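You operate a simulated robot arm through the tools that you are given. There is no shell and no other tool.

The job below is to be done with a simulated robot arm. You get a single attempt, and the scene is never put back.

JOB
Scrub the muddy sink bowl, then rinse bowl and brush.
Fine: use the soapy brush; put the brush back and turn the tap off. Set down upright: brush.

It is judged by the outcome, as a careful person would: the job done as asked, and still so three seconds after it is handed in. It fails if anything else is knocked over, pushed out of place, dropped, spilled or broken.

ROBOT AND FRAMES
A 6-joint arm with a two-finger parallel gripper, fixed in place. Base frame: the origin is at the foot of the arm, x ahead of it, y to its left, z up; the work surface is at about z = 740. Units: mm, degrees, N and s.
With the tool pointing down near the work surface it reaches from about 400 to 860 mm from the base axis. Its first joint turns from -115.0 to 115.0 degrees. Payload 4.2 kg.
The tool frame sits at the grasp point between the pads (the TCP): z along the fingers, y along the line on which they close. The tips reach 23 mm beyond it. The gripper opens to 94 mm. The fingers are 38 mm wide and 10 mm thick; the gripper's body (54 by 96 mm) begins 39 mm behind the TCP.
Orientation is that of the tool frame in the base frame, as [roll, pitch, yaw] about the fixed x, y, z axes, in that order (R = Rz(yaw) Ry(pitch) Rx(roll)). With the fingers straight down and closing along the base's y, the tool's x points along the base's -x, its y along +y and its z along -z.

CONTROLS
- The arm moves only by the tool jog_arm. Its argument "deltas" is a list of rows, each an object (a shift or turn left out is 0, a gripper value left out holds the last) with "slide": the shift along the base's x, y, z in units of 100 mm (1.0 is 100 mm), a list of three; "angular": the turn, a rotation vector about the base's x, y, z in units of 90 degrees (1.0 is 90 degrees), a list of three. In form: [{"slide": [dx, dy, dz], "angular": [rx, ry, rz]}, ...]. A call has 1 to 20 rows; each row is the pose to reach, as a shift and turn from the pose commanded when the call began. "grip" is the closure, from 0 (fully open) to 1 (shut), set as the call begins (left out, the last holds). A call with a number of a shift or a turn outside -1 to 1 is refused whole. A row lasts 0.2 s, in which the tool goes at most 50 mm and 8.6 degrees; a call with a longer step from one row to the next is refused whole, and so is a gripper value outside its range. Where a pose cannot be reached the arm comes as near as it can. A force on the tool above 40 N (or 10 N above the force at the start of the call, whichever is more), or a blocked arm, ends the call early, and 0.2 s more pass. Each finger travels about 108 mm/s and halts on what it meets, pressing with about 35 N; the grip force reading is that of the motor and also rises with nothing between the fingers. The clock runs only during rows and for 0.2 s after the last one: add rows that repeat a pose to give the fingers time. The reply holds the time, the measured pose of the TCP, the force on the tool along the base axes, the opening and the grip force, in the units named above and with some noise, with the torque about the TCP (base axes, N m) and any sound that the robot's microphone picked up.
- Cameras (640 x 400 px; columns grow to the right, rows downward): "scene" is fixed at [219.4, -648.5, 1511.8]; the picture's right is [0.83, -0.56, 0.00], its down [-0.41, -0.61, -0.68] and it looks along [0.38, 0.57, -0.73] (base axes); focal length 290 px, centre (320, 200). "wrist" rides on the gripper at [86, 16, -74] in the tool frame; the picture's right is [-0.18, 0.98, 0.00], its down [-0.58, -0.11, -0.81] and it looks along [-0.79, -0.15, 0.59] (tool axes); focal length 243 px, centre (320, 200). There is no depth. A picture from a camera that has moved, and an enlarged one, comes with that camera's place and axes in the base frame and with its lens.
- capture(camera): a new picture of that camera. The clock stands still meanwhile.
- move_column(by): slides the trunk up (or, below 0, down) by that many mm; the arm rides with it, the base frame stays. It gives what a move gives, with no picture.
- enlarge(camera, box): a new picture of the part [left, top, right, bottom] of that camera's present view, enlarged. The clock stands still meanwhile.
- hand_in(): hands the job in; it is judged then, once.

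Nothing tells you positions but the pictures and the camera data. Unless the task says otherwise, let go and move clear before handing in.

The tools are called after "Emit:" as name(argument=value, ...) on one line, values as JSON. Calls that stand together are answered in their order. jog_arm: Moves the arm, as the interface text tells. Its arguments: {"type":"object","properties":{"deltas":{"type":"array"},"grip":{"type":"number"}},"required":["deltas"]} The other tools are called the same way: move_column (by) slides the trunk up or down; capture (camera) takes a picture; enlarge (camera, box) takes an enlarged picture of a part of a camera's view; hand_in () hands the job in.

At the start:

```text
clock: 0.0
ee_pos: [563.1, -217.7, 1214.4]
ee_rot: [180.0, 0.0, 180.0]
wrist_force: [0.1, -0.2, -0.8]
torque: [-0.01, 0.0, 0.01]
gripper_width: 93.9
grip_force: 0.1
trunk travel left (down, up): [-750.0, 240.0]
```

scene: 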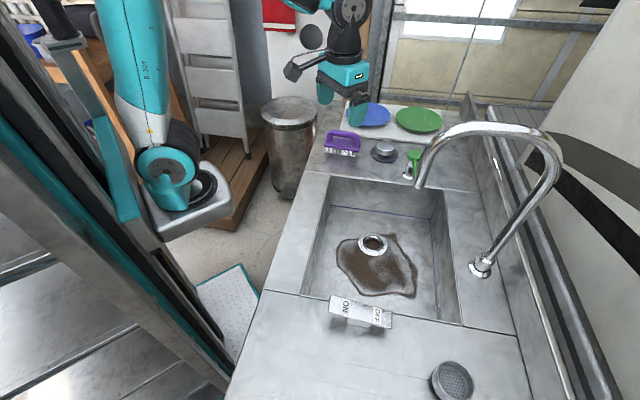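
wrist: 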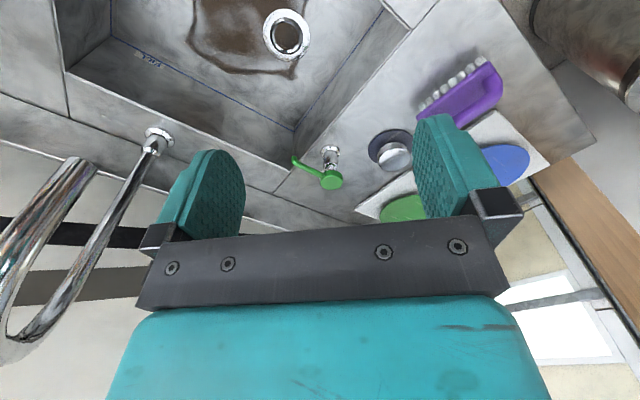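

I see a sink with mud around the drain, a gooseneck faucet, a purple brush, a drain plug, a green handle (probably the tap lever or soap pump), and an ON/OFF plate at the near end. I'll look closer before moving.

Emit:
enlarge(camera="scene", box=[300, 90, 460, 190])

Emit:
enlarge(camera="scene", box=[300, 220, 460, 340])

Emit:
enlarge(camera="wrist", box=[280, 40, 540, 240])

Emit:
enlarge(camera="scene", box=[400, 110, 580, 290])

```text
4.00 times, centred on (380, 140) of scene
camera zoom: at [219.4, -648.5, 1511.8], right [0.83, -0.56, 0.0], down [-0.41, -0.61, -0.68], along [0.38, 0.57, -0.73], focal length 1158 px, centre (80, 440)
```

zoom: 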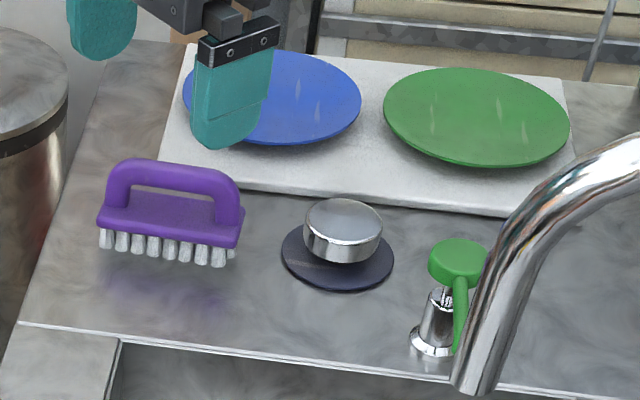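

```text
3.33 times, centred on (380, 280) of scene
camera zoom: at [219.4, -648.5, 1511.8], right [0.83, -0.56, 0.0], down [-0.41, -0.61, -0.68], along [0.38, 0.57, -0.73], focal length 965 px, centre (120, -67)
```

zoom: 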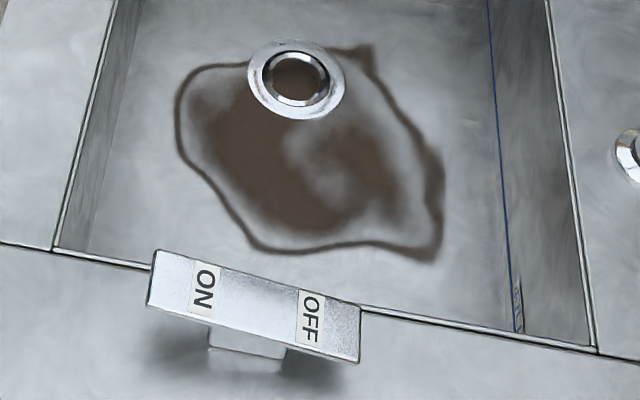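

```text
2.00 times, centred on (410, 140) of wrist
camera zoom: at [476.4, -203.2, 1286.5], right [0.18, 0.98, 0.0], down [0.58, -0.11, 0.81], along [0.79, -0.15, -0.59], focal length 485 px, centre (140, 320)
```

zoom: 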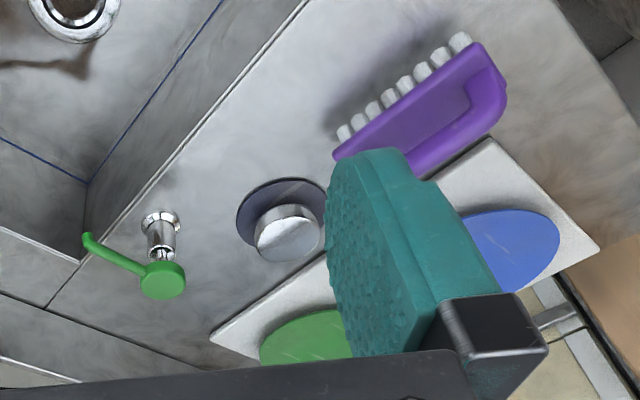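

```text
2.22 times, centred on (490, 200) of scene
camera zoom: at [219.4, -648.5, 1511.8], right [0.83, -0.56, 0.0], down [-0.41, -0.61, -0.68], along [0.38, 0.57, -0.73], focal length 643 px, centre (-58, 200)
```

zoom: 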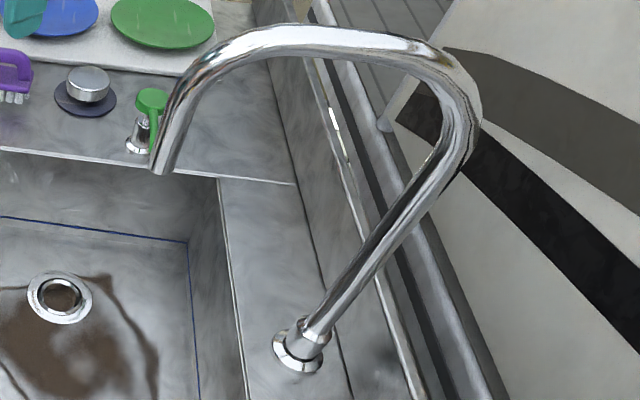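

The counter works out at about z=910 and the bowl floor at about 740. The brush is near (715,-40), the soap pump near (814,-244), the spout tip near (583,-431,1143), and the ON/OFF rocker near (400,-512). Next I'll move the gripper nearer the brush, keeping it high, for a closer wrist view.

Emit:
jog_arm(deltas=[{"slide": [0, 0.4, -0.2]}, {"slide": [0, 0.8, -0.4]}, {"slide": [0, 1.0, -0.5]}], grip=0)

```text
clock: 0.8
ee_pos: [558.8, -117.5, 1164.1]
ee_rot: [-179.9, -0.1, 180.0]
wrist_force: [0.5, -0.3, -0.1]
torque: [0.01, 0.02, 0.0]
gripper_width: 93.8
grip_force: 0.1
trunk travel left (down, up): [-750.0, 240.0]
```

The arm moves as commanded. I'm carrying on toward the viewing pose for the brush.

Emit:
jog_arm(deltas=[{"slide": [0, 0.4, -0.25]}, {"slide": [0, 0.8, -0.5]}, {"slide": [0, 1.0, -0.8]}, {"slide": [0, 1.0, -1.0]}], grip=0)

Emit:
capture(camera="wrist")

Emit:
capture(camera="scene")

```text
clock: 1.8
ee_pos: [562.1, -16.0, 1062.7]
ee_rot: [-179.9, 0.0, -179.9]
wrist_force: [-0.1, 0.7, -0.7]
torque: [0.04, -0.01, -0.01]
gripper_width: 93.9
grip_force: 0.0
trunk travel left (down, up): [-750.0, 240.0]
```

```text
taken
camera wrist: at [476.7, -0.8, 1136.4], right [0.18, 0.98, 0.0], down [0.58, -0.11, 0.81], along [0.79, -0.15, -0.59], focal length 243 px, centre (320, 200)
```

wrist: 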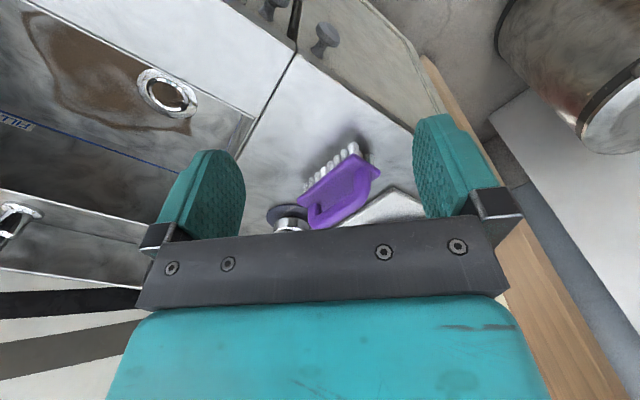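

```text
taken
```

scene: 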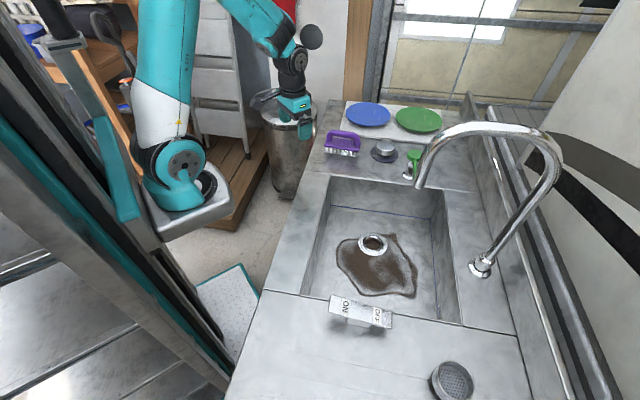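

The blue line in the bowl is labelled "FILL", so it marks a water level. I'll zoom in on the brush and the sink.

Emit:
enlarge(camera="wrist", box=[250, 110, 430, 240])

Emit:
enlarge(camera="wrist", box=[0, 40, 260, 230])

Emit:
enlarge(camera="scene", box=[320, 120, 370, 160])

Emit:
enlarge(camera="scene", box=[420, 340, 500, 400])

```text
3.08 times, centred on (340, 175) of wrist
camera zoom: at [476.7, -0.8, 1136.4], right [0.18, 0.98, 0.0], down [0.58, -0.11, 0.81], along [0.79, -0.15, -0.59], focal length 746 px, centre (258, 277)
```

zoom: 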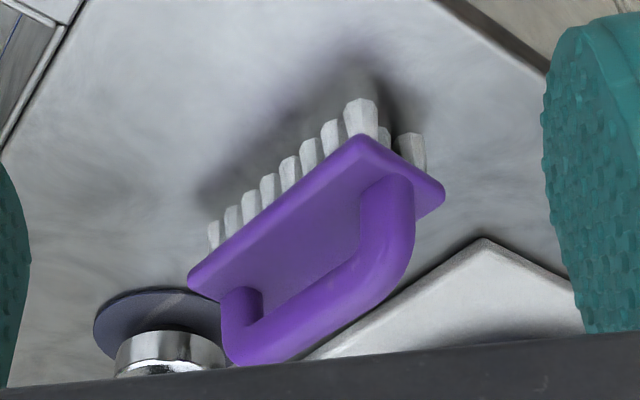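

```text
2.11 times, centred on (130, 135) of wrist
camera zoom: at [476.7, -0.8, 1136.4], right [0.18, 0.98, 0.0], down [0.58, -0.11, 0.81], along [0.79, -0.15, -0.59], focal length 511 px, centre (720, 337)
```

zoom: 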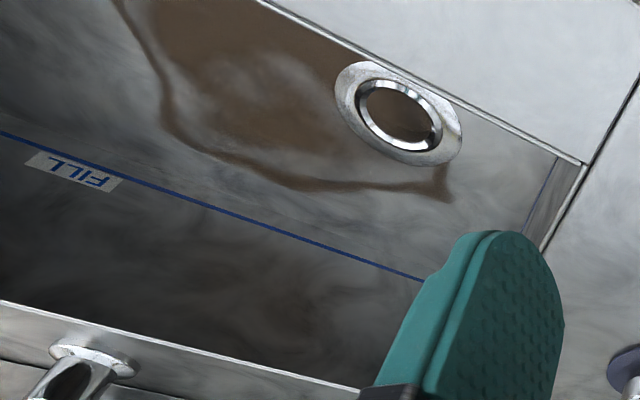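

```text
10.00 times, centred on (345, 140) of scene
camera zoom: at [219.4, -648.5, 1511.8], right [0.83, -0.56, 0.0], down [-0.41, -0.61, -0.68], along [0.38, 0.57, -0.73], focal length 2895 px, centre (70, 800)
```

zoom: 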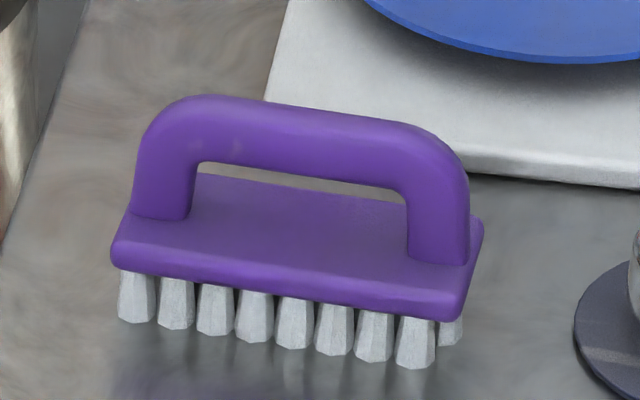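

```text
6.67 times, centred on (460, 370) of scene
camera zoom: at [219.4, -648.5, 1511.8], right [0.83, -0.56, 0.0], down [-0.41, -0.61, -0.68], along [0.38, 0.57, -0.73], focal length 1930 px, centre (-613, -933)
```

zoom: 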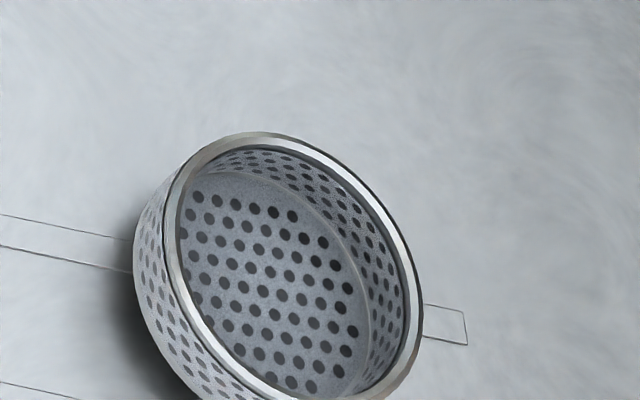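

The brush is standing on its bristles and they are dry white, so it needs soap from the pump. I'll move over the bowl to get a good look at the pump, its nozzle and the drain.

Emit:
jog_arm(deltas=[{"slide": [0.2, -0.4, 0]}, {"slide": [0.3, -0.8, 0]}, {"slide": [0.4, -1.0, 0.0]}], grip=0)

Emit:
jog_arm(deltas=[{"slide": [0.2, -0.4, 0]}, {"slide": [0.3, -0.8, 0]}, {"slide": [0.3, -1.0, 0.0]}, {"slide": [0.3, -1.0, 0.0]}], grip=0)

Emit:
capture(camera="wrist")

Emit:
enlarge(camera="wrist", box=[200, 60, 440, 220])

Emit:
capture(camera="scene")

```text
clock: 2.6
ee_pos: [602.9, -117.4, 1063.7]
ee_rot: [-179.9, 0.1, -180.0]
wrist_force: [0.5, 0.2, 0.0]
torque: [0.03, -0.02, -0.01]
gripper_width: 94.2
grip_force: 0.0
trunk travel left (down, up): [-750.0, 240.0]
```

```text
clock: 3.6
ee_pos: [632.7, -219.5, 1065.0]
ee_rot: [-180.0, 0.0, -180.0]
wrist_force: [0.2, 0.6, -0.5]
torque: [0.0, 0.03, 0.01]
gripper_width: 93.9
grip_force: 0.0
trunk travel left (down, up): [-750.0, 240.0]
```

```text
taken
camera wrist: at [547.7, -203.6, 1137.7], right [0.18, 0.98, 0.0], down [0.58, -0.11, 0.81], along [0.79, -0.15, -0.59], focal length 243 px, centre (320, 200)
```

wrist: 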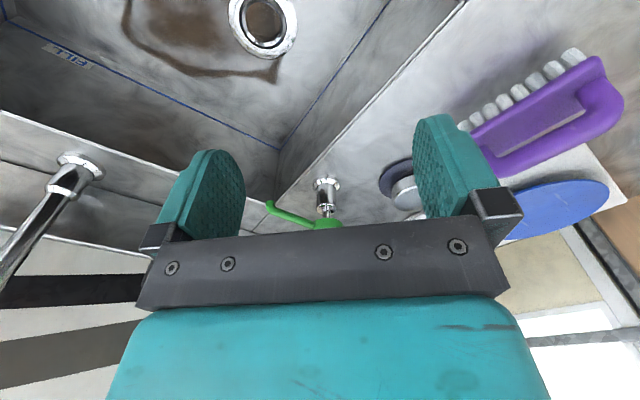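

```text
2.50 times, centred on (320, 140) of wrist
camera zoom: at [547.7, -203.6, 1137.7], right [0.18, 0.98, 0.0], down [0.58, -0.11, 0.81], along [0.79, -0.15, -0.59], focal length 606 px, centre (320, 350)
```

zoom: 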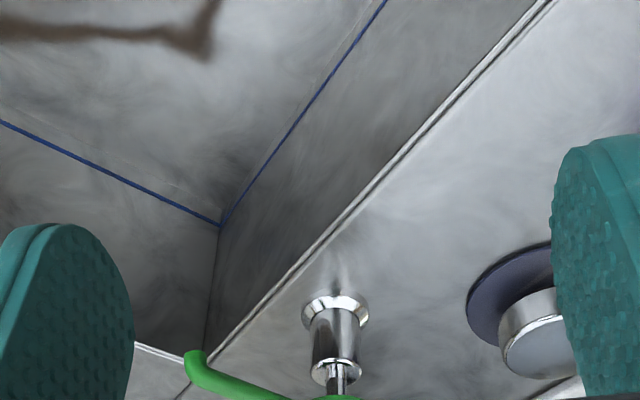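

```text
taken
```

scene: 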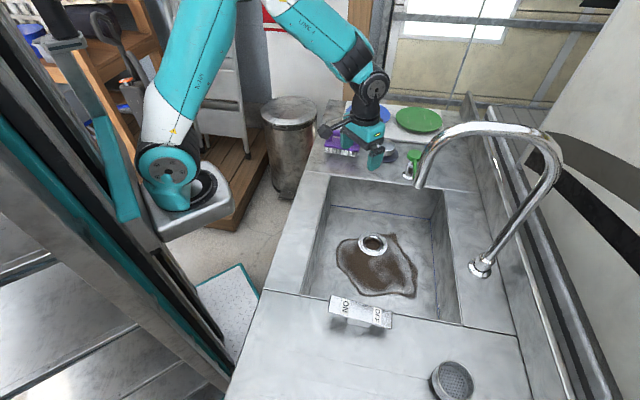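

The pump head looks to be at about (808,-246) with its top at about z=1000, and its nozzle overhangs the far edge of the bowl. I'll close the fingers, move above the pump head and check alignment before pressing.

Emit:
jog_arm(deltas=[{"slide": [0.4, -0.05, 0]}, {"slide": [0.8, -0.1, 0]}, {"slide": [1.0, -0.15, 0.0]}], grip=1)

Emit:
jog_arm(deltas=[{"slide": [0.4, -0.05, 0]}, {"slide": [0.75, -0.12, 0]}, {"slide": [0.75, -0.12, 0.0]}], grip=1)

Emit:
capture(camera="wrist")

Emit:
enlarge(camera="scene", box=[340, 70, 500, 190])

```text
clock: 4.4
ee_pos: [733.3, -234.7, 1065.8]
ee_rot: [179.9, -0.1, -179.9]
wrist_force: [-0.9, 0.2, 0.4]
torque: [-0.01, -0.02, -0.01]
gripper_width: 0.0
grip_force: 34.8
trunk travel left (down, up): [-750.0, 240.0]
```

```text
clock: 5.2
ee_pos: [806.2, -245.0, 1062.2]
ee_rot: [180.0, 0.0, 179.9]
wrist_force: [-0.1, 0.1, 0.2]
torque: [0.03, -0.04, 0.01]
gripper_width: 0.1
grip_force: 35.4
trunk travel left (down, up): [-750.0, 240.0]
```

```text
taken
camera wrist: at [720.8, -230.9, 1137.1], right [0.18, 0.98, 0.0], down [0.58, -0.11, 0.81], along [0.79, -0.15, -0.59], focal length 243 px, centre (320, 200)
```

wrist: 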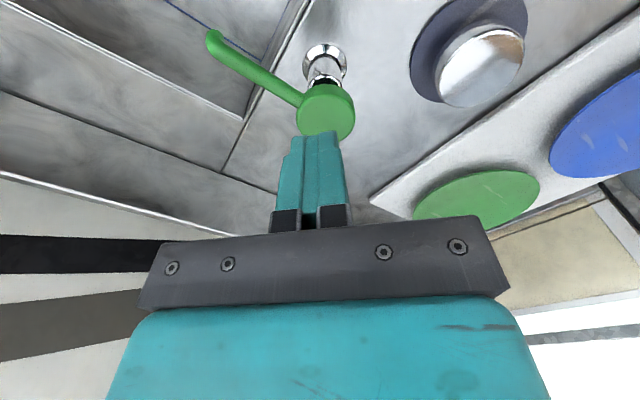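

```text
3.33 times, centred on (420, 130) of scene
camera zoom: at [219.4, -648.5, 1511.8], right [0.83, -0.56, 0.0], down [-0.41, -0.61, -0.68], along [0.38, 0.57, -0.73], focal length 965 px, centre (-13, 433)
```

zoom: 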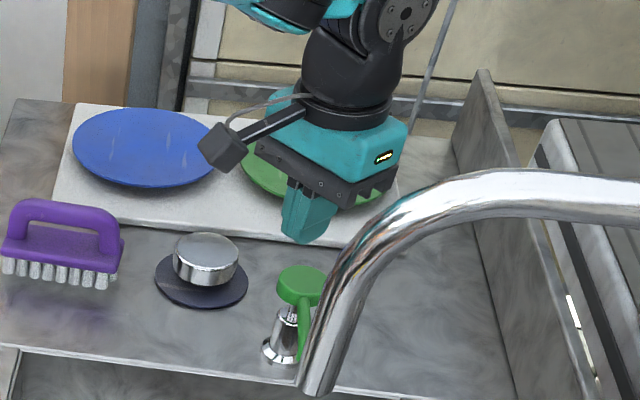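

The head's centre is about (820,-245) and its top about z=984. I'll shift over it, lower to just above, then press in small steps.

Emit:
jog_arm(deltas=[{"slide": [0.13, 0.0, 0]}, {"slide": [0.13, 0.0, -0.25]}, {"slide": [0.13, 0.0, -0.45]}, {"slide": [0.13, 0.0, -0.45]}], grip=1)

Emit:
capture(camera="wrist")

Emit:
enlarge(camera="scene", box=[340, 70, 500, 190])

```text
clock: 6.2
ee_pos: [820.7, -246.0, 1018.4]
ee_rot: [180.0, 0.0, -179.8]
wrist_force: [-0.1, -0.3, -0.2]
torque: [0.01, 0.01, -0.02]
gripper_width: 0.1
grip_force: 35.2
trunk travel left (down, up): [-750.0, 240.0]
```

```text
taken
camera wrist: at [734.6, -230.8, 1091.7], right [0.18, 0.98, 0.0], down [0.58, -0.11, 0.81], along [0.79, -0.15, -0.59], focal length 243 px, centre (320, 200)
```

wrist: 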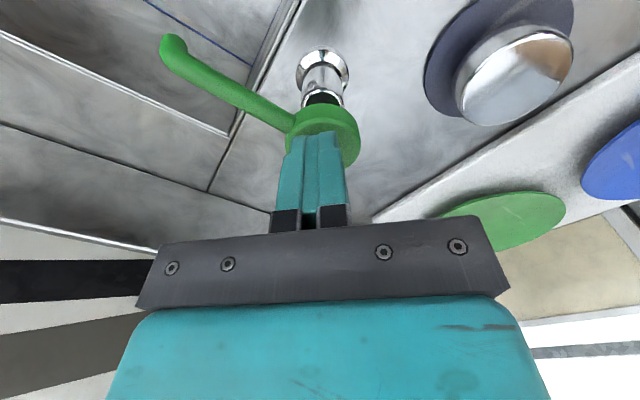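

```text
3.33 times, centred on (420, 130) of scene
camera zoom: at [219.4, -648.5, 1511.8], right [0.83, -0.56, 0.0], down [-0.41, -0.61, -0.68], along [0.38, 0.57, -0.73], focal length 965 px, centre (-13, 433)
```

zoom: 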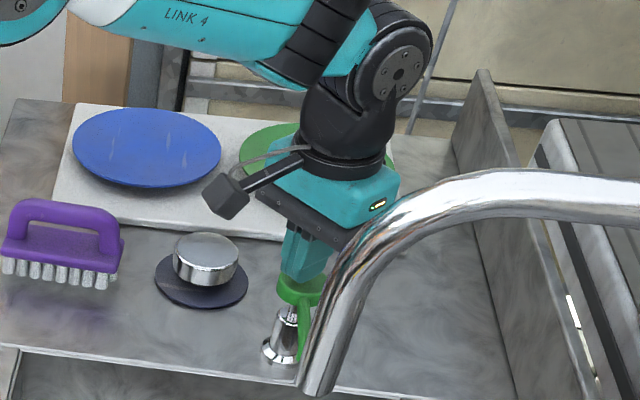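

The fingertips sit over the pump head. I'll press down gently in small steps.

Emit:
jog_arm(deltas=[{"slide": [0, 0, -0.06]}, {"slide": [0, 0, -0.12]}, {"slide": [0, 0, -0.16]}, {"slide": [0, 0, -0.2]}, {"slide": [0, 0, -0.24]}, {"slide": [0, 0, -0.28]}, {"slide": [0, 0, -0.28]}], grip=1)

Emit:
capture(camera="wrist")

Emit:
enlarge(camera="scene", box=[340, 130, 500, 250])

```text
clock: 7.7
ee_pos: [821.3, -246.3, 996.4]
ee_rot: [-179.8, 0.7, 179.9]
wrist_force: [-8.5, 2.9, 19.7]
torque: [0.08, 0.47, -0.03]
gripper_width: 0.0
grip_force: 34.8
trunk travel left (down, up): [-750.0, 240.0]
stopped in row 7: the force on the tool passed its limit at 42 N (the readings are from after the stop); the commanded pose is now the measured one
```

```text
taken
camera wrist: at [734.8, -230.8, 1068.9], right [0.18, 0.98, 0.0], down [0.57, -0.11, 0.81], along [0.8, -0.15, -0.58], focal length 243 px, centre (320, 200)
```

wrist: 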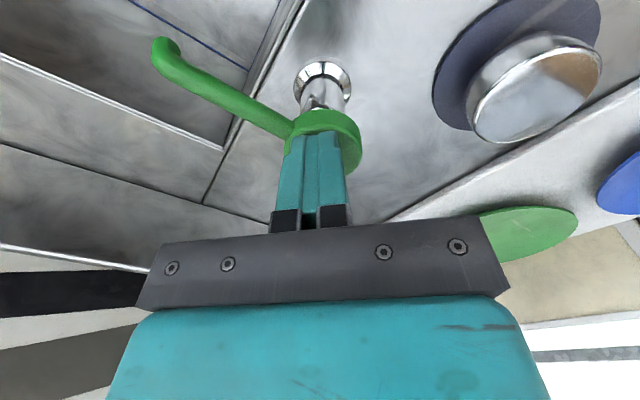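

```text
3.33 times, centred on (420, 190) of scene
camera zoom: at [219.4, -648.5, 1511.8], right [0.83, -0.56, 0.0], down [-0.41, -0.61, -0.68], along [0.38, 0.57, -0.73], focal length 965 px, centre (-13, 233)
```

zoom: 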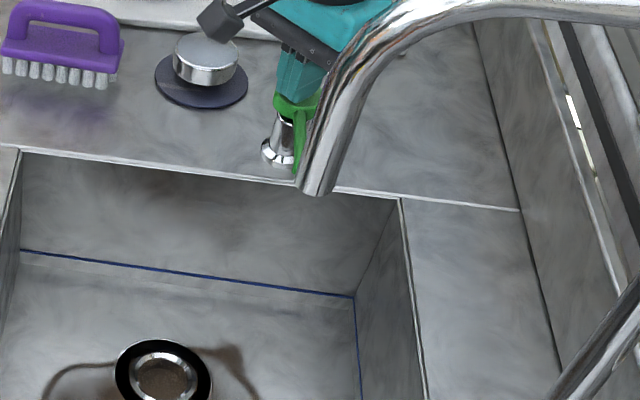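

The pump head went down to its stop. I'll lift off and check whether any soap came out.

Emit:
jog_arm(deltas=[{"slide": [0, 0, 0.1]}, {"slide": [0, 0, 0.3]}, {"slide": [0, 0, 0.6]}, {"slide": [0, 0, 0.6]}], grip=1)

Emit:
enlarge(camera="scene", box=[340, 180, 460, 260])

Emit:
capture(camera="scene")

Emit:
capture(camera="wrist")

```text
clock: 8.7
ee_pos: [818.4, -245.7, 1051.8]
ee_rot: [-179.9, 0.3, -180.0]
wrist_force: [-0.5, 0.1, 0.1]
torque: [0.01, 0.0, 0.05]
gripper_width: 0.1
grip_force: 35.1
trunk travel left (down, up): [-750.0, 240.0]
```

```text
5.00 times, centred on (400, 220) of scene
camera zoom: at [219.4, -648.5, 1511.8], right [0.83, -0.56, 0.0], down [-0.41, -0.61, -0.68], along [0.38, 0.57, -0.73], focal length 1447 px, centre (-80, 100)
```

zoom: 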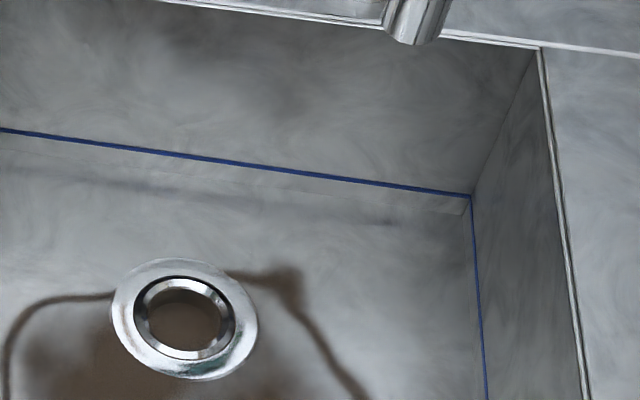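

```text
taken
```

scene: 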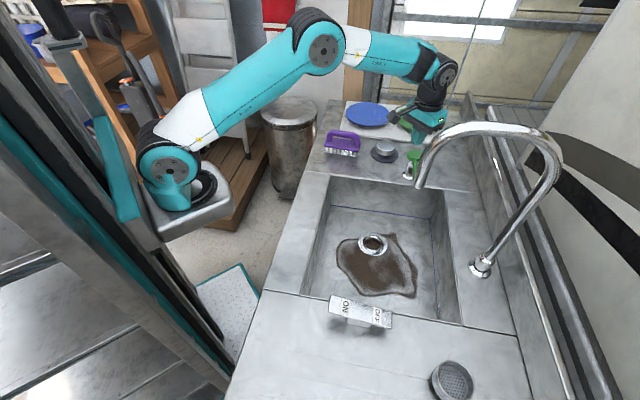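

```text
taken
camera wrist: at [732.9, -230.9, 1125.1], right [0.18, 0.98, 0.0], down [0.58, -0.11, 0.81], along [0.8, -0.15, -0.59], focal length 243 px, centre (320, 200)
```

wrist: 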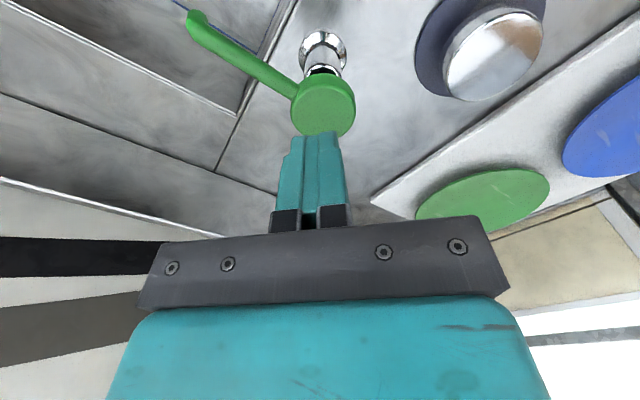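

I can't see any soap from here. I'll back off over the bowl and look at the floor under the nozzle to compare with the earlier view.

Emit:
jog_arm(deltas=[{"slide": [-0.4, 0.05, 0.05]}, {"slide": [-0.8, 0.1, 0.1]}, {"slide": [-1.0, 0.15, 0.1]}], grip=1)

Emit:
jog_arm(deltas=[{"slide": [-0.4, 0.05, 0.0]}, {"slide": [-0.86, 0.1, 0.0]}, {"slide": [-0.86, 0.1, 0.0]}], grip=0)

Emit:
enlarge(camera="wrist", box=[180, 0, 420, 160])

Emit:
capture(camera="wrist")

```text
clock: 9.5
ee_pos: [722.1, -230.6, 1061.8]
ee_rot: [-180.0, 0.4, -179.9]
wrist_force: [1.1, -0.1, -0.2]
torque: [0.03, 0.02, 0.03]
gripper_width: 0.1
grip_force: 35.2
trunk travel left (down, up): [-750.0, 240.0]
```

```text
clock: 10.3
ee_pos: [635.1, -221.4, 1063.2]
ee_rot: [-179.8, 0.4, -179.9]
wrist_force: [-0.2, 0.0, 0.2]
torque: [0.0, 0.01, -0.01]
gripper_width: 93.8
grip_force: 0.0
trunk travel left (down, up): [-750.0, 240.0]
```

```text
2.50 times, centred on (300, 80) of wrist
camera zoom: at [548.7, -206.7, 1136.0], right [0.18, 0.98, 0.0], down [0.58, -0.11, 0.81], along [0.8, -0.15, -0.59], focal length 606 px, centre (370, 500)
```

zoom: 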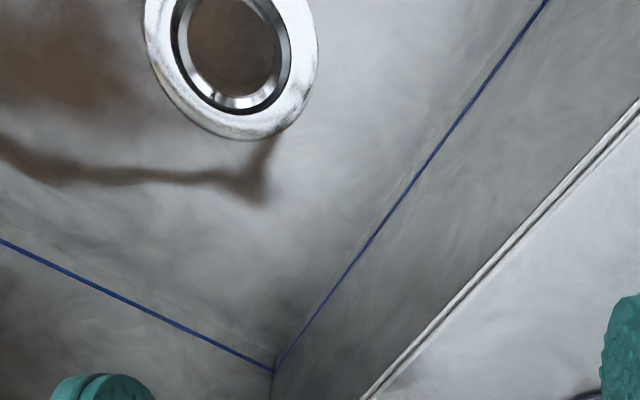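

```text
taken
camera wrist: at [548.7, -206.7, 1136.0], right [0.18, 0.98, 0.0], down [0.58, -0.11, 0.81], along [0.8, -0.15, -0.59], focal length 243 px, centre (320, 200)
```

wrist: 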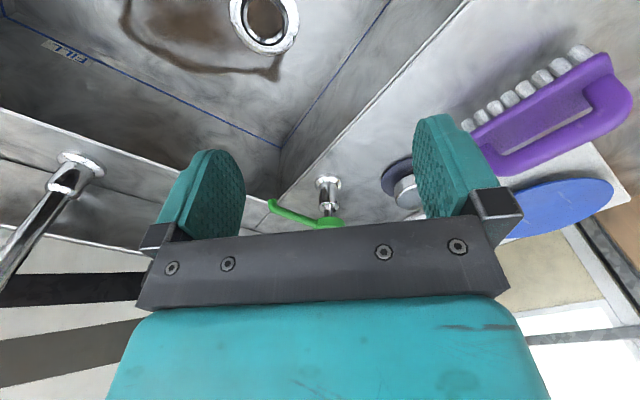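

No soap shows on the floor, so the brush probably has to be under the nozzle when the pump is pressed. From two views the brush handle bar is centred at about (728,-26,968) and runs along about -50°. I'll rotate the gripper to straddle the bar and tilt it back 30°, so the wrist clears the spout later.

Emit:
jog_arm(deltas=[{"slide": [0.1, 0.18, 0.0], "angular": [0, 0, -0.092]}, {"slide": [0.2, 0.36, 0.0], "angular": [0, 0, -0.184]}, {"slide": [0.3, 0.54, 0.0], "angular": [0, 0, -0.276]}, {"slide": [0.4, 0.72, 0.0], "angular": [0, 0, -0.368]}, {"slide": [0.45, 0.9, 0.0], "angular": [0, 0, -0.46]}, {"slide": [0.5, 1.0, 0.0], "angular": [0, 0, -0.552]}, {"slide": [0.5, 1.0, 0.0], "angular": [0, 0, -0.552]}], grip=0)

Emit:
capture(camera="wrist")

```text
clock: 11.9
ee_pos: [685.0, -121.5, 1064.6]
ee_rot: [-179.8, 0.3, 130.3]
wrist_force: [0.3, 1.2, 0.6]
torque: [-0.01, -0.01, -0.03]
gripper_width: 94.0
grip_force: 0.0
trunk travel left (down, up): [-750.0, 240.0]
```

```text
taken
camera wrist: at [642.4, -45.5, 1136.8], right [0.87, 0.49, 0.0], down [0.29, -0.51, 0.81], along [0.4, -0.7, -0.59], focal length 243 px, centre (320, 200)
```

wrist: 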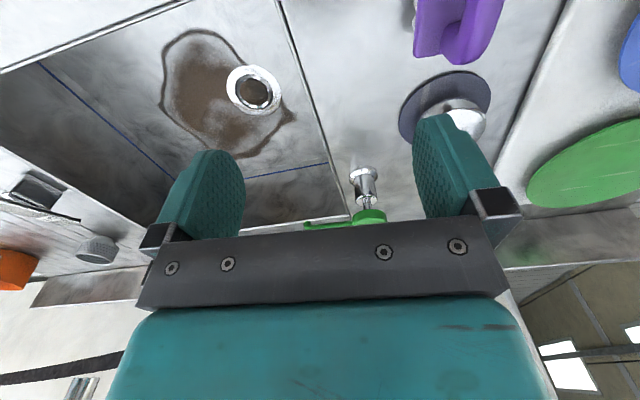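

The view is clear. Now I'll move over the brush and check alignment before tilting.

Emit:
jog_arm(deltas=[{"slide": [0.2, 0.4, 0.0]}, {"slide": [0.4, 0.8, 0.0]}, {"slide": [0.43, 0.96, 0.0]}, {"slide": [0.43, 0.96, 0.0]}], grip=0)

Emit:
capture(camera="wrist")

Emit:
enlarge(camera="scene", box=[300, 80, 400, 160])

```text
clock: 12.9
ee_pos: [730.1, -23.6, 1062.8]
ee_rot: [-180.0, 0.4, 130.3]
wrist_force: [-0.5, -0.4, 0.9]
torque: [-0.01, 0.0, 0.01]
gripper_width: 93.8
grip_force: 0.0
trunk travel left (down, up): [-750.0, 240.0]
```

```text
taken
camera wrist: at [686.2, 52.2, 1135.6], right [0.87, 0.5, 0.0], down [0.29, -0.51, 0.81], along [0.4, -0.7, -0.59], focal length 243 px, centre (320, 200)
```

wrist: 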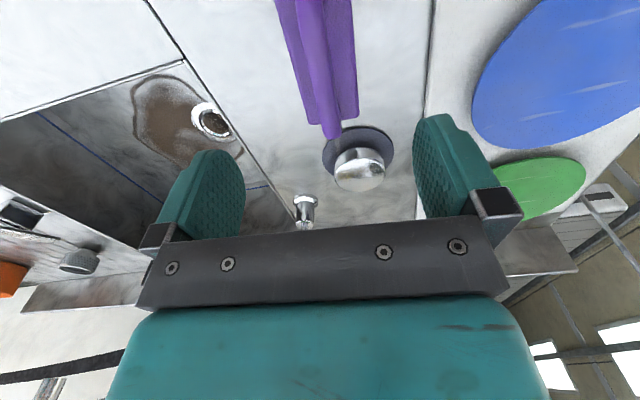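

```text
5.00 times, centred on (350, 120) of scene
camera zoom: at [219.4, -648.5, 1511.8], right [0.83, -0.56, 0.0], down [-0.41, -0.61, -0.68], along [0.38, 0.57, -0.73], focal length 1447 px, centre (170, 600)
```

zoom: 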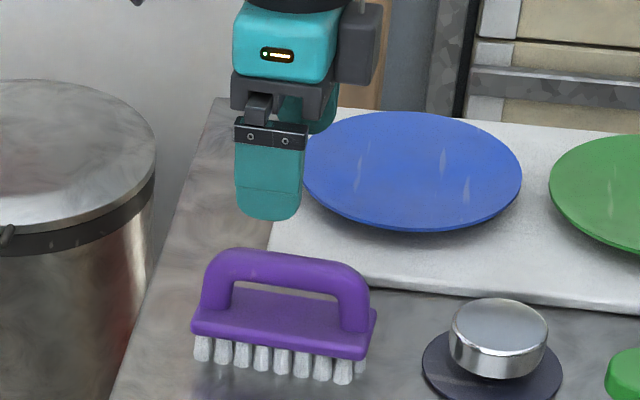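

The bar lines up with the gripper. If I tilt from here the camera would lean low toward the bowl walls, so I'll turn the wrist half round first. The camera then ends up on the outer side, looking down when tilted.

Emit:
jog_arm(deltas=[{"slide": [0, 0, 0.1], "angular": [0, 0, 0.09]}, {"slide": [0, 0, 0.2], "angular": [0, 0, 0.18]}, {"slide": [0, 0, 0.2], "angular": [0, 0, 0.27]}, {"slide": [0, 0, 0.2], "angular": [0, 0, 0.36]}, {"slide": [0, 0, 0.2], "angular": [0, 0, 0.45]}, {"slide": [0, 0, 0.2], "angular": [0, 0, 0.54]}, {"slide": [0, 0, 0.2], "angular": [0, 0, 0.63]}, {"slide": [0, 0, 0.2], "angular": [0, 0, 0.72]}, {"slide": [0, 0, 0.2], "angular": [0, 0, 0.81]}, {"slide": [0, 0, 0.2], "angular": [0, 0, 0.9]}, {"slide": [0, 0, 0.2], "angular": [0, 0, 0.985]}, {"slide": [0, 0, 0.2], "angular": [0, 0, 0.985]}], grip=0)

Emit:
jog_arm(deltas=[{"angular": [0, 0, 0.09]}, {"angular": [0, 0, 0.18]}, {"angular": [0, 0, 0.27]}, {"angular": [0, 0, 0.36]}, {"angular": [0, 0, 0.45]}, {"angular": [0, 0, 0.54]}, {"angular": [0, 0, 0.63]}, {"angular": [0, 0, 0.72]}, {"angular": [0, 0, 0.81]}, {"angular": [0, 0, 0.9]}, {"angular": [0, 0, 0.99]}, {"angular": [0, 0, 0.99]}], grip=0)

Emit:
capture(camera="wrist")

Emit:
capture(camera="scene")

```text
clock: 15.5
ee_pos: [730.4, -25.0, 1083.6]
ee_rot: [-179.9, 0.5, -140.8]
wrist_force: [-0.6, -0.3, -0.2]
torque: [-0.02, -0.01, 0.02]
gripper_width: 93.9
grip_force: 0.1
trunk travel left (down, up): [-750.0, 240.0]
```

```text
clock: 18.1
ee_pos: [728.7, -25.0, 1081.9]
ee_rot: [-179.9, 0.3, -51.8]
wrist_force: [-1.9, -0.6, 0.5]
torque: [0.01, 0.0, 0.0]
gripper_width: 94.1
grip_force: 0.1
trunk travel left (down, up): [-750.0, 240.0]
```

```text
taken
camera wrist: at [770.3, -104.5, 1155.8], right [-0.89, -0.46, 0.0], down [-0.27, 0.52, 0.81], along [-0.38, 0.72, -0.59], focal length 243 px, centre (320, 200)
```

wrist: 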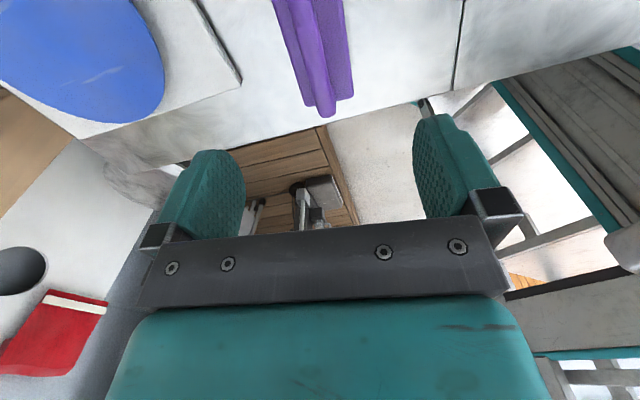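

```text
taken
```

scene: 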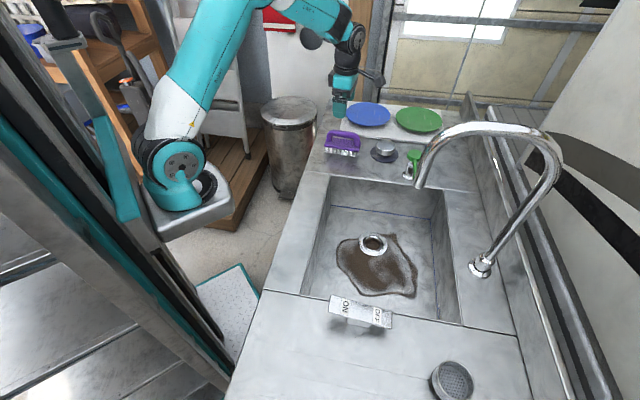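

The half turn worked, and the gripper is still aligned with the bar. Now I'll tilt the tool back 30° toward the base and look again.

Emit:
jog_arm(deltas=[{"angular": [-0.0655, -0.0515, 0]}, {"angular": [-0.131, -0.103, 0]}, {"angular": [-0.1965, -0.1545, 0]}, {"angular": [-0.262, -0.206, 0]}, {"angular": [-0.262, -0.206, 0]}], grip=0)

Emit:
capture(camera="wrist")

Emit:
enlarge(camera="wrist", box=[220, 0, 440, 160])

```text
clock: 19.3
ee_pos: [726.7, -25.7, 1082.9]
ee_rot: [-179.8, -29.7, -51.9]
wrist_force: [0.3, -0.1, 0.7]
torque: [0.03, 0.04, -0.01]
gripper_width: 93.7
grip_force: 0.0
trunk travel left (down, up): [-750.0, 240.0]
```

```text
taken
camera wrist: at [739.2, -67.0, 1189.4], right [-0.87, -0.48, -0.09], down [-0.47, 0.78, 0.41], along [-0.13, 0.4, -0.91], focal length 243 px, centre (320, 200)
```

wrist: 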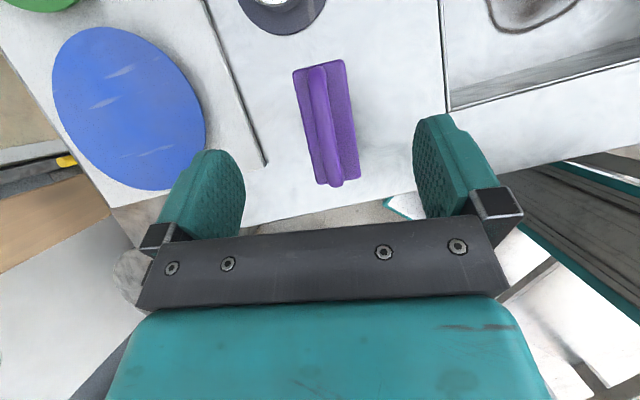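

```text
2.50 times, centred on (330, 80) of wrist
camera zoom: at [739.2, -67.0, 1189.4], right [-0.87, -0.48, -0.09], down [-0.47, 0.78, 0.41], along [-0.13, 0.4, -0.91], focal length 606 px, centre (295, 500)
```

zoom: 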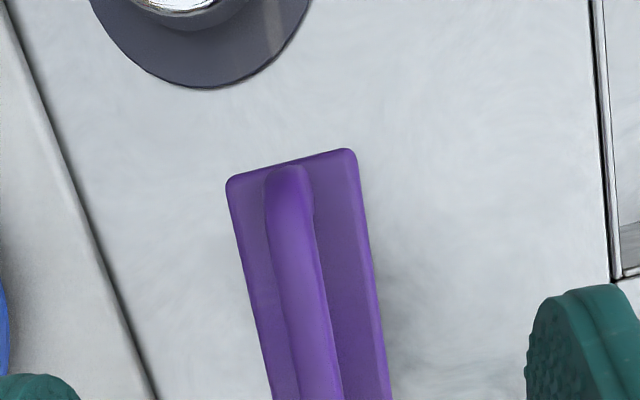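

This view looks straight down on the brush, and the bar centre is about (734,-31). I'll centre on it and descend partway with the fingers open.

Emit:
jog_arm(deltas=[{"slide": [0.07, -0.05, -0.2], "angular": [0, 0, 0.01]}, {"slide": [0.07, -0.05, -0.4], "angular": [0, 0, 0.01]}, {"slide": [0.07, -0.05, -0.6], "angular": [0, 0, 0.01]}, {"slide": [0.07, -0.05, -0.75], "angular": [0, 0, 0.01]}, {"slide": [0.07, -0.05, -0.75], "angular": [0, 0, 0.01]}], grip=0)

Emit:
capture(camera="wrist")

Emit:
enlarge(camera="scene", box=[290, 80, 410, 160])

```text
clock: 20.5
ee_pos: [735.4, -29.8, 1006.6]
ee_rot: [-179.8, -29.6, -50.9]
wrist_force: [0.1, -0.3, -0.3]
torque: [0.02, 0.03, 0.01]
gripper_width: 93.9
grip_force: 0.0
trunk travel left (down, up): [-750.0, 240.0]
```

```text
taken
camera wrist: at [747.4, -70.3, 1113.7], right [-0.86, -0.49, -0.09], down [-0.49, 0.77, 0.41], along [-0.13, 0.4, -0.91], focal length 243 px, centre (320, 200)
```

wrist: 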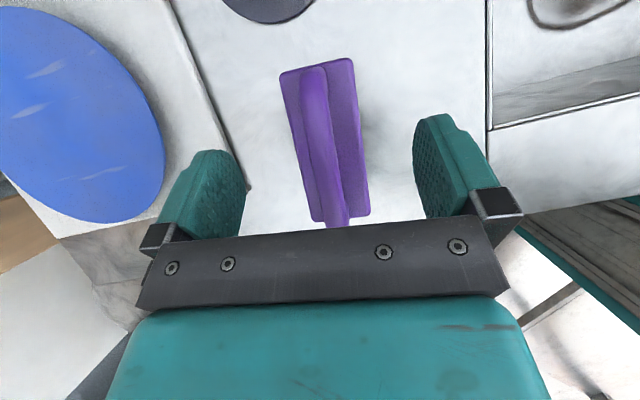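

```text
5.00 times, centred on (350, 120) of scene
camera zoom: at [219.4, -648.5, 1511.8], right [0.83, -0.56, 0.0], down [-0.41, -0.61, -0.68], along [0.38, 0.57, -0.73], focal length 1447 px, centre (170, 600)
```

zoom: 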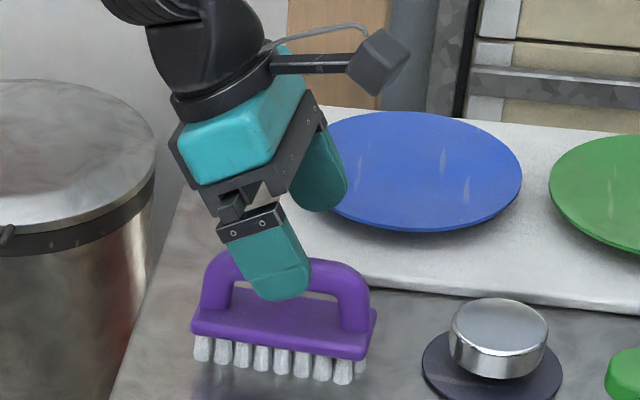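

The fingers straddle the bar. I'll go down the last 34 mm and close on it.

Emit:
jog_arm(deltas=[{"slide": [-0.01, -0.02, -0.12]}, {"slide": [-0.01, -0.03, -0.24]}, {"slide": [-0.01, -0.03, -0.34]}, {"slide": [-0.01, -0.03, -0.34]}], grip=0)

Emit:
enlarge(camera="scene", box=[290, 80, 410, 160])

Emit:
capture(camera="wrist")

```text
clock: 21.5
ee_pos: [733.5, -34.3, 975.3]
ee_rot: [-179.9, -29.6, -50.9]
wrist_force: [0.4, -0.3, -0.8]
torque: [-0.01, 0.02, 0.0]
gripper_width: 94.1
grip_force: 0.0
trunk travel left (down, up): [-750.0, 240.0]
```

```text
5.00 times, centred on (350, 120) of scene
camera zoom: at [219.4, -648.5, 1511.8], right [0.83, -0.56, 0.0], down [-0.41, -0.61, -0.68], along [0.38, 0.57, -0.73], focal length 1447 px, centre (170, 600)
```

zoom: 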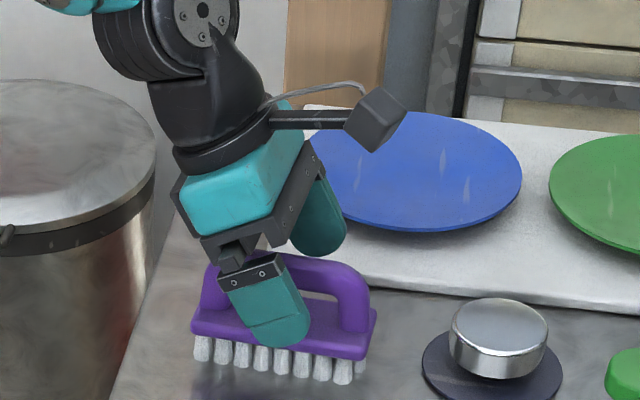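

```text
taken
camera wrist: at [745.8, -75.0, 1081.9], right [-0.86, -0.49, -0.09], down [-0.49, 0.77, 0.41], along [-0.13, 0.4, -0.91], focal length 243 px, centre (320, 200)
```

wrist: 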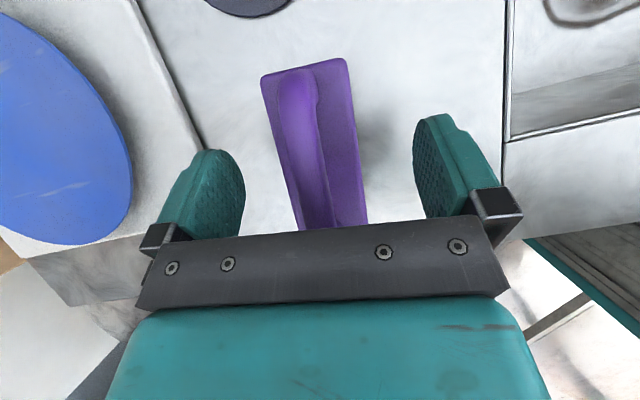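

The bar sits a few millimetres toward the left finger. I'll shift to centre it, drop 3 mm and close.

Emit:
jog_arm(deltas=[{"slide": [0.03, 0.025, -0.03]}, {"slide": [0.03, 0.025, -0.03]}], grip=0)

Emit:
jog_arm(deltas=[{"slide": [0, 0, 0]}, {"slide": [0, 0, 0]}, {"slide": [0, 0, 0]}, {"slide": [0, 0, 0]}, {"slide": [0, 0, 0]}], grip=1)

Emit:
capture(camera="wrist")

Emit:
enlarge(camera="scene", box=[290, 80, 410, 160])

```text
clock: 22.1
ee_pos: [737.2, -30.0, 973.2]
ee_rot: [-179.8, -29.7, -51.0]
wrist_force: [0.2, -0.2, 1.1]
torque: [0.01, 0.0, -0.04]
gripper_width: 94.1
grip_force: 0.1
trunk travel left (down, up): [-750.0, 240.0]
```

```text
clock: 23.3
ee_pos: [738.1, -30.6, 971.8]
ee_rot: [-179.9, -29.6, -51.0]
wrist_force: [-0.4, 0.0, 0.6]
torque: [-0.07, -0.1, -0.03]
gripper_width: 15.4
grip_force: 34.8
trunk travel left (down, up): [-750.0, 240.0]
```

```text
taken
camera wrist: at [749.6, -72.2, 1078.6], right [-0.86, -0.49, -0.09], down [-0.49, 0.77, 0.41], along [-0.13, 0.4, -0.91], focal length 243 px, centre (320, 200)
```

wrist: 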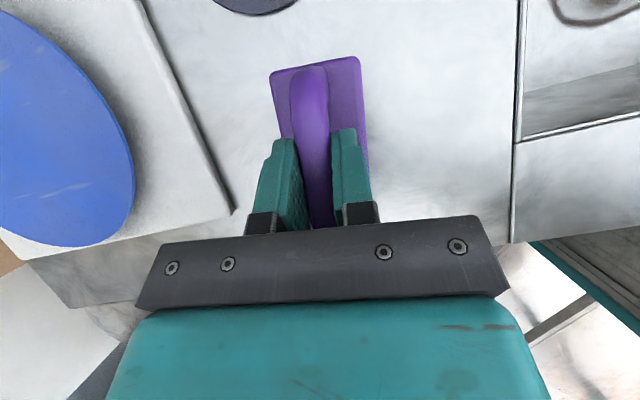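

```text
5.00 times, centred on (350, 120) of scene
camera zoom: at [219.4, -648.5, 1511.8], right [0.83, -0.56, 0.0], down [-0.41, -0.61, -0.68], along [0.38, 0.57, -0.73], focal length 1447 px, centre (170, 600)
```

zoom: 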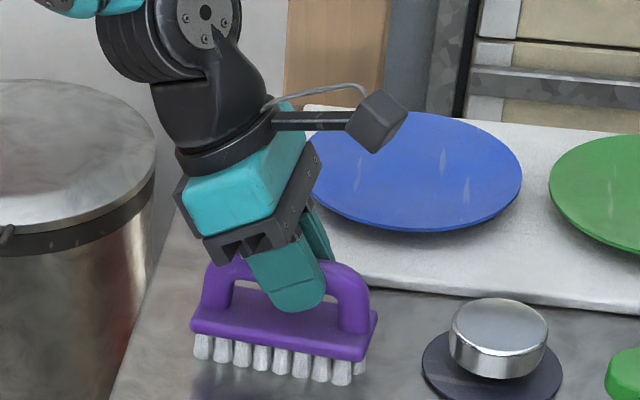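

The brush is gripped, with the opening stopped at 15.4 mm on the bar. I'll lift straight up 100 mm and check it stays level in the fingers.

Emit:
jog_arm(deltas=[{"slide": [0, 0, 0.1]}, {"slide": [0, 0, 0.3]}, {"slide": [0, 0, 0.6]}, {"slide": [0, 0, 0.9]}, {"slide": [0, 0, 1.0]}, {"slide": [0, 0, 1.0]}], grip=1)

Emit:
enlarge(camera="scene", box=[290, 40, 410, 140])

Emit:
capture(camera="wrist")

```text
clock: 24.7
ee_pos: [737.7, -29.9, 1071.1]
ee_rot: [-179.8, -29.6, -51.0]
wrist_force: [0.2, 0.6, -0.8]
torque: [-0.02, 0.0, 0.02]
gripper_width: 15.2
grip_force: 34.9
trunk travel left (down, up): [-750.0, 240.0]
```

```text
4.00 times, centred on (350, 90) of scene
camera zoom: at [219.4, -648.5, 1511.8], right [0.83, -0.56, 0.0], down [-0.41, -0.61, -0.68], along [0.38, 0.57, -0.73], focal length 1158 px, centre (200, 640)
```

zoom: 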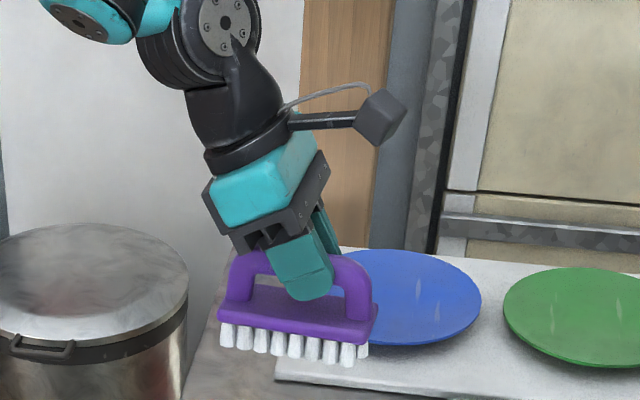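

```text
taken
camera wrist: at [749.6, -71.1, 1177.5], right [-0.86, -0.5, -0.09], down [-0.49, 0.77, 0.41], along [-0.13, 0.4, -0.91], focal length 243 px, centre (320, 200)
```

wrist: 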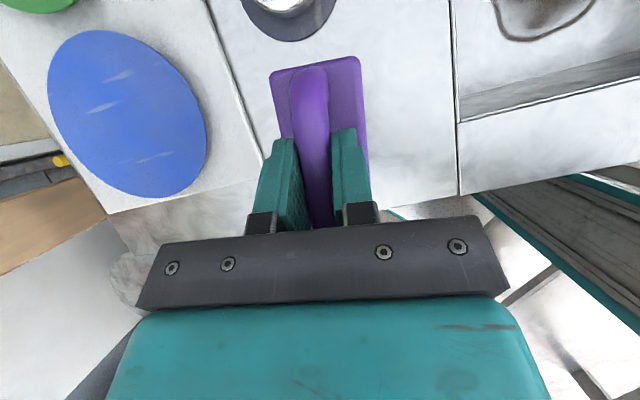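

The brush hangs level and solid. Now I'll carry it over the bowl at this height, turning it 6° to match the bowl's axes.

Emit:
jog_arm(deltas=[{"slide": [-0.05, -0.3, 0.0], "angular": [0, 0, 0.02]}, {"slide": [-0.1, -0.6, 0.0], "angular": [0, 0, 0.04]}, {"slide": [-0.2, -0.9, 0.0], "angular": [0, 0, 0.06]}, {"slide": [-0.2, -1.0, 0.0], "angular": [0, 0, 0.067]}], grip=1)

Emit:
jog_arm(deltas=[{"slide": [-0.1, -0.4, 0.0]}, {"slide": [-0.2, -0.8, 0.0]}, {"slide": [-0.2, -1.0, 0.0]}], grip=1)

Emit:
jog_arm(deltas=[{"slide": [-0.15, -0.4, 0.0]}, {"slide": [-0.3, -0.8, 0.0]}, {"slide": [-0.3, -1.0, 0.0]}, {"slide": [-0.3, -1.0, 0.0]}], grip=1)

Emit:
capture(camera="scene")

Emit:
capture(camera="wrist")

```text
clock: 25.7
ee_pos: [718.6, -128.7, 1071.0]
ee_rot: [-179.9, -29.6, -44.9]
wrist_force: [0.2, 0.4, -0.9]
torque: [-0.01, 0.01, 0.04]
gripper_width: 15.4
grip_force: 35.2
trunk travel left (down, up): [-750.0, 240.0]
```

```text
clock: 26.5
ee_pos: [698.7, -227.8, 1070.9]
ee_rot: [-179.8, -29.7, -44.8]
wrist_force: [-0.3, -0.2, -1.7]
torque: [-0.05, 0.0, 0.01]
gripper_width: 15.5
grip_force: 34.9
trunk travel left (down, up): [-750.0, 240.0]
```

```text
clock: 27.5
ee_pos: [665.6, -329.8, 1070.4]
ee_rot: [-179.8, -29.7, -45.0]
wrist_force: [0.4, -0.4, -1.4]
torque: [0.03, -0.02, -0.03]
gripper_width: 15.5
grip_force: 35.2
trunk travel left (down, up): [-750.0, 240.0]
```

```text
taken
```

scene: 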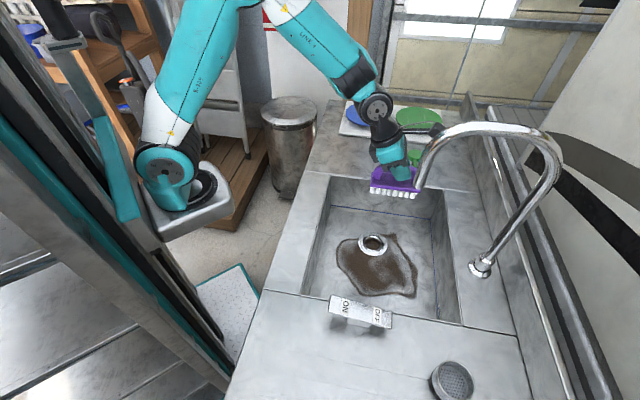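

```text
taken
camera wrist: at [681.9, -369.7, 1176.1], right [-0.81, -0.58, -0.09], down [-0.56, 0.71, 0.41], along [-0.18, 0.39, -0.91], focal length 243 px, centre (320, 200)
```

wrist: 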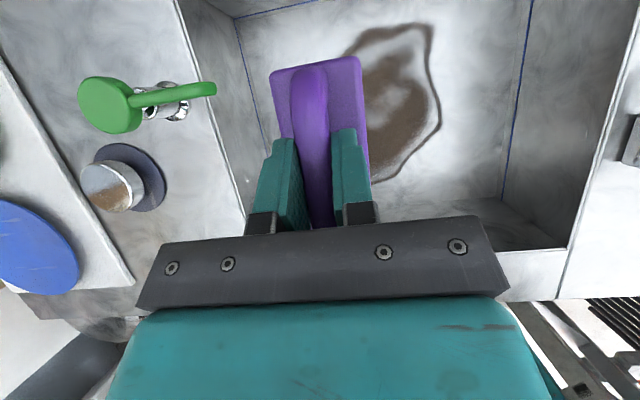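

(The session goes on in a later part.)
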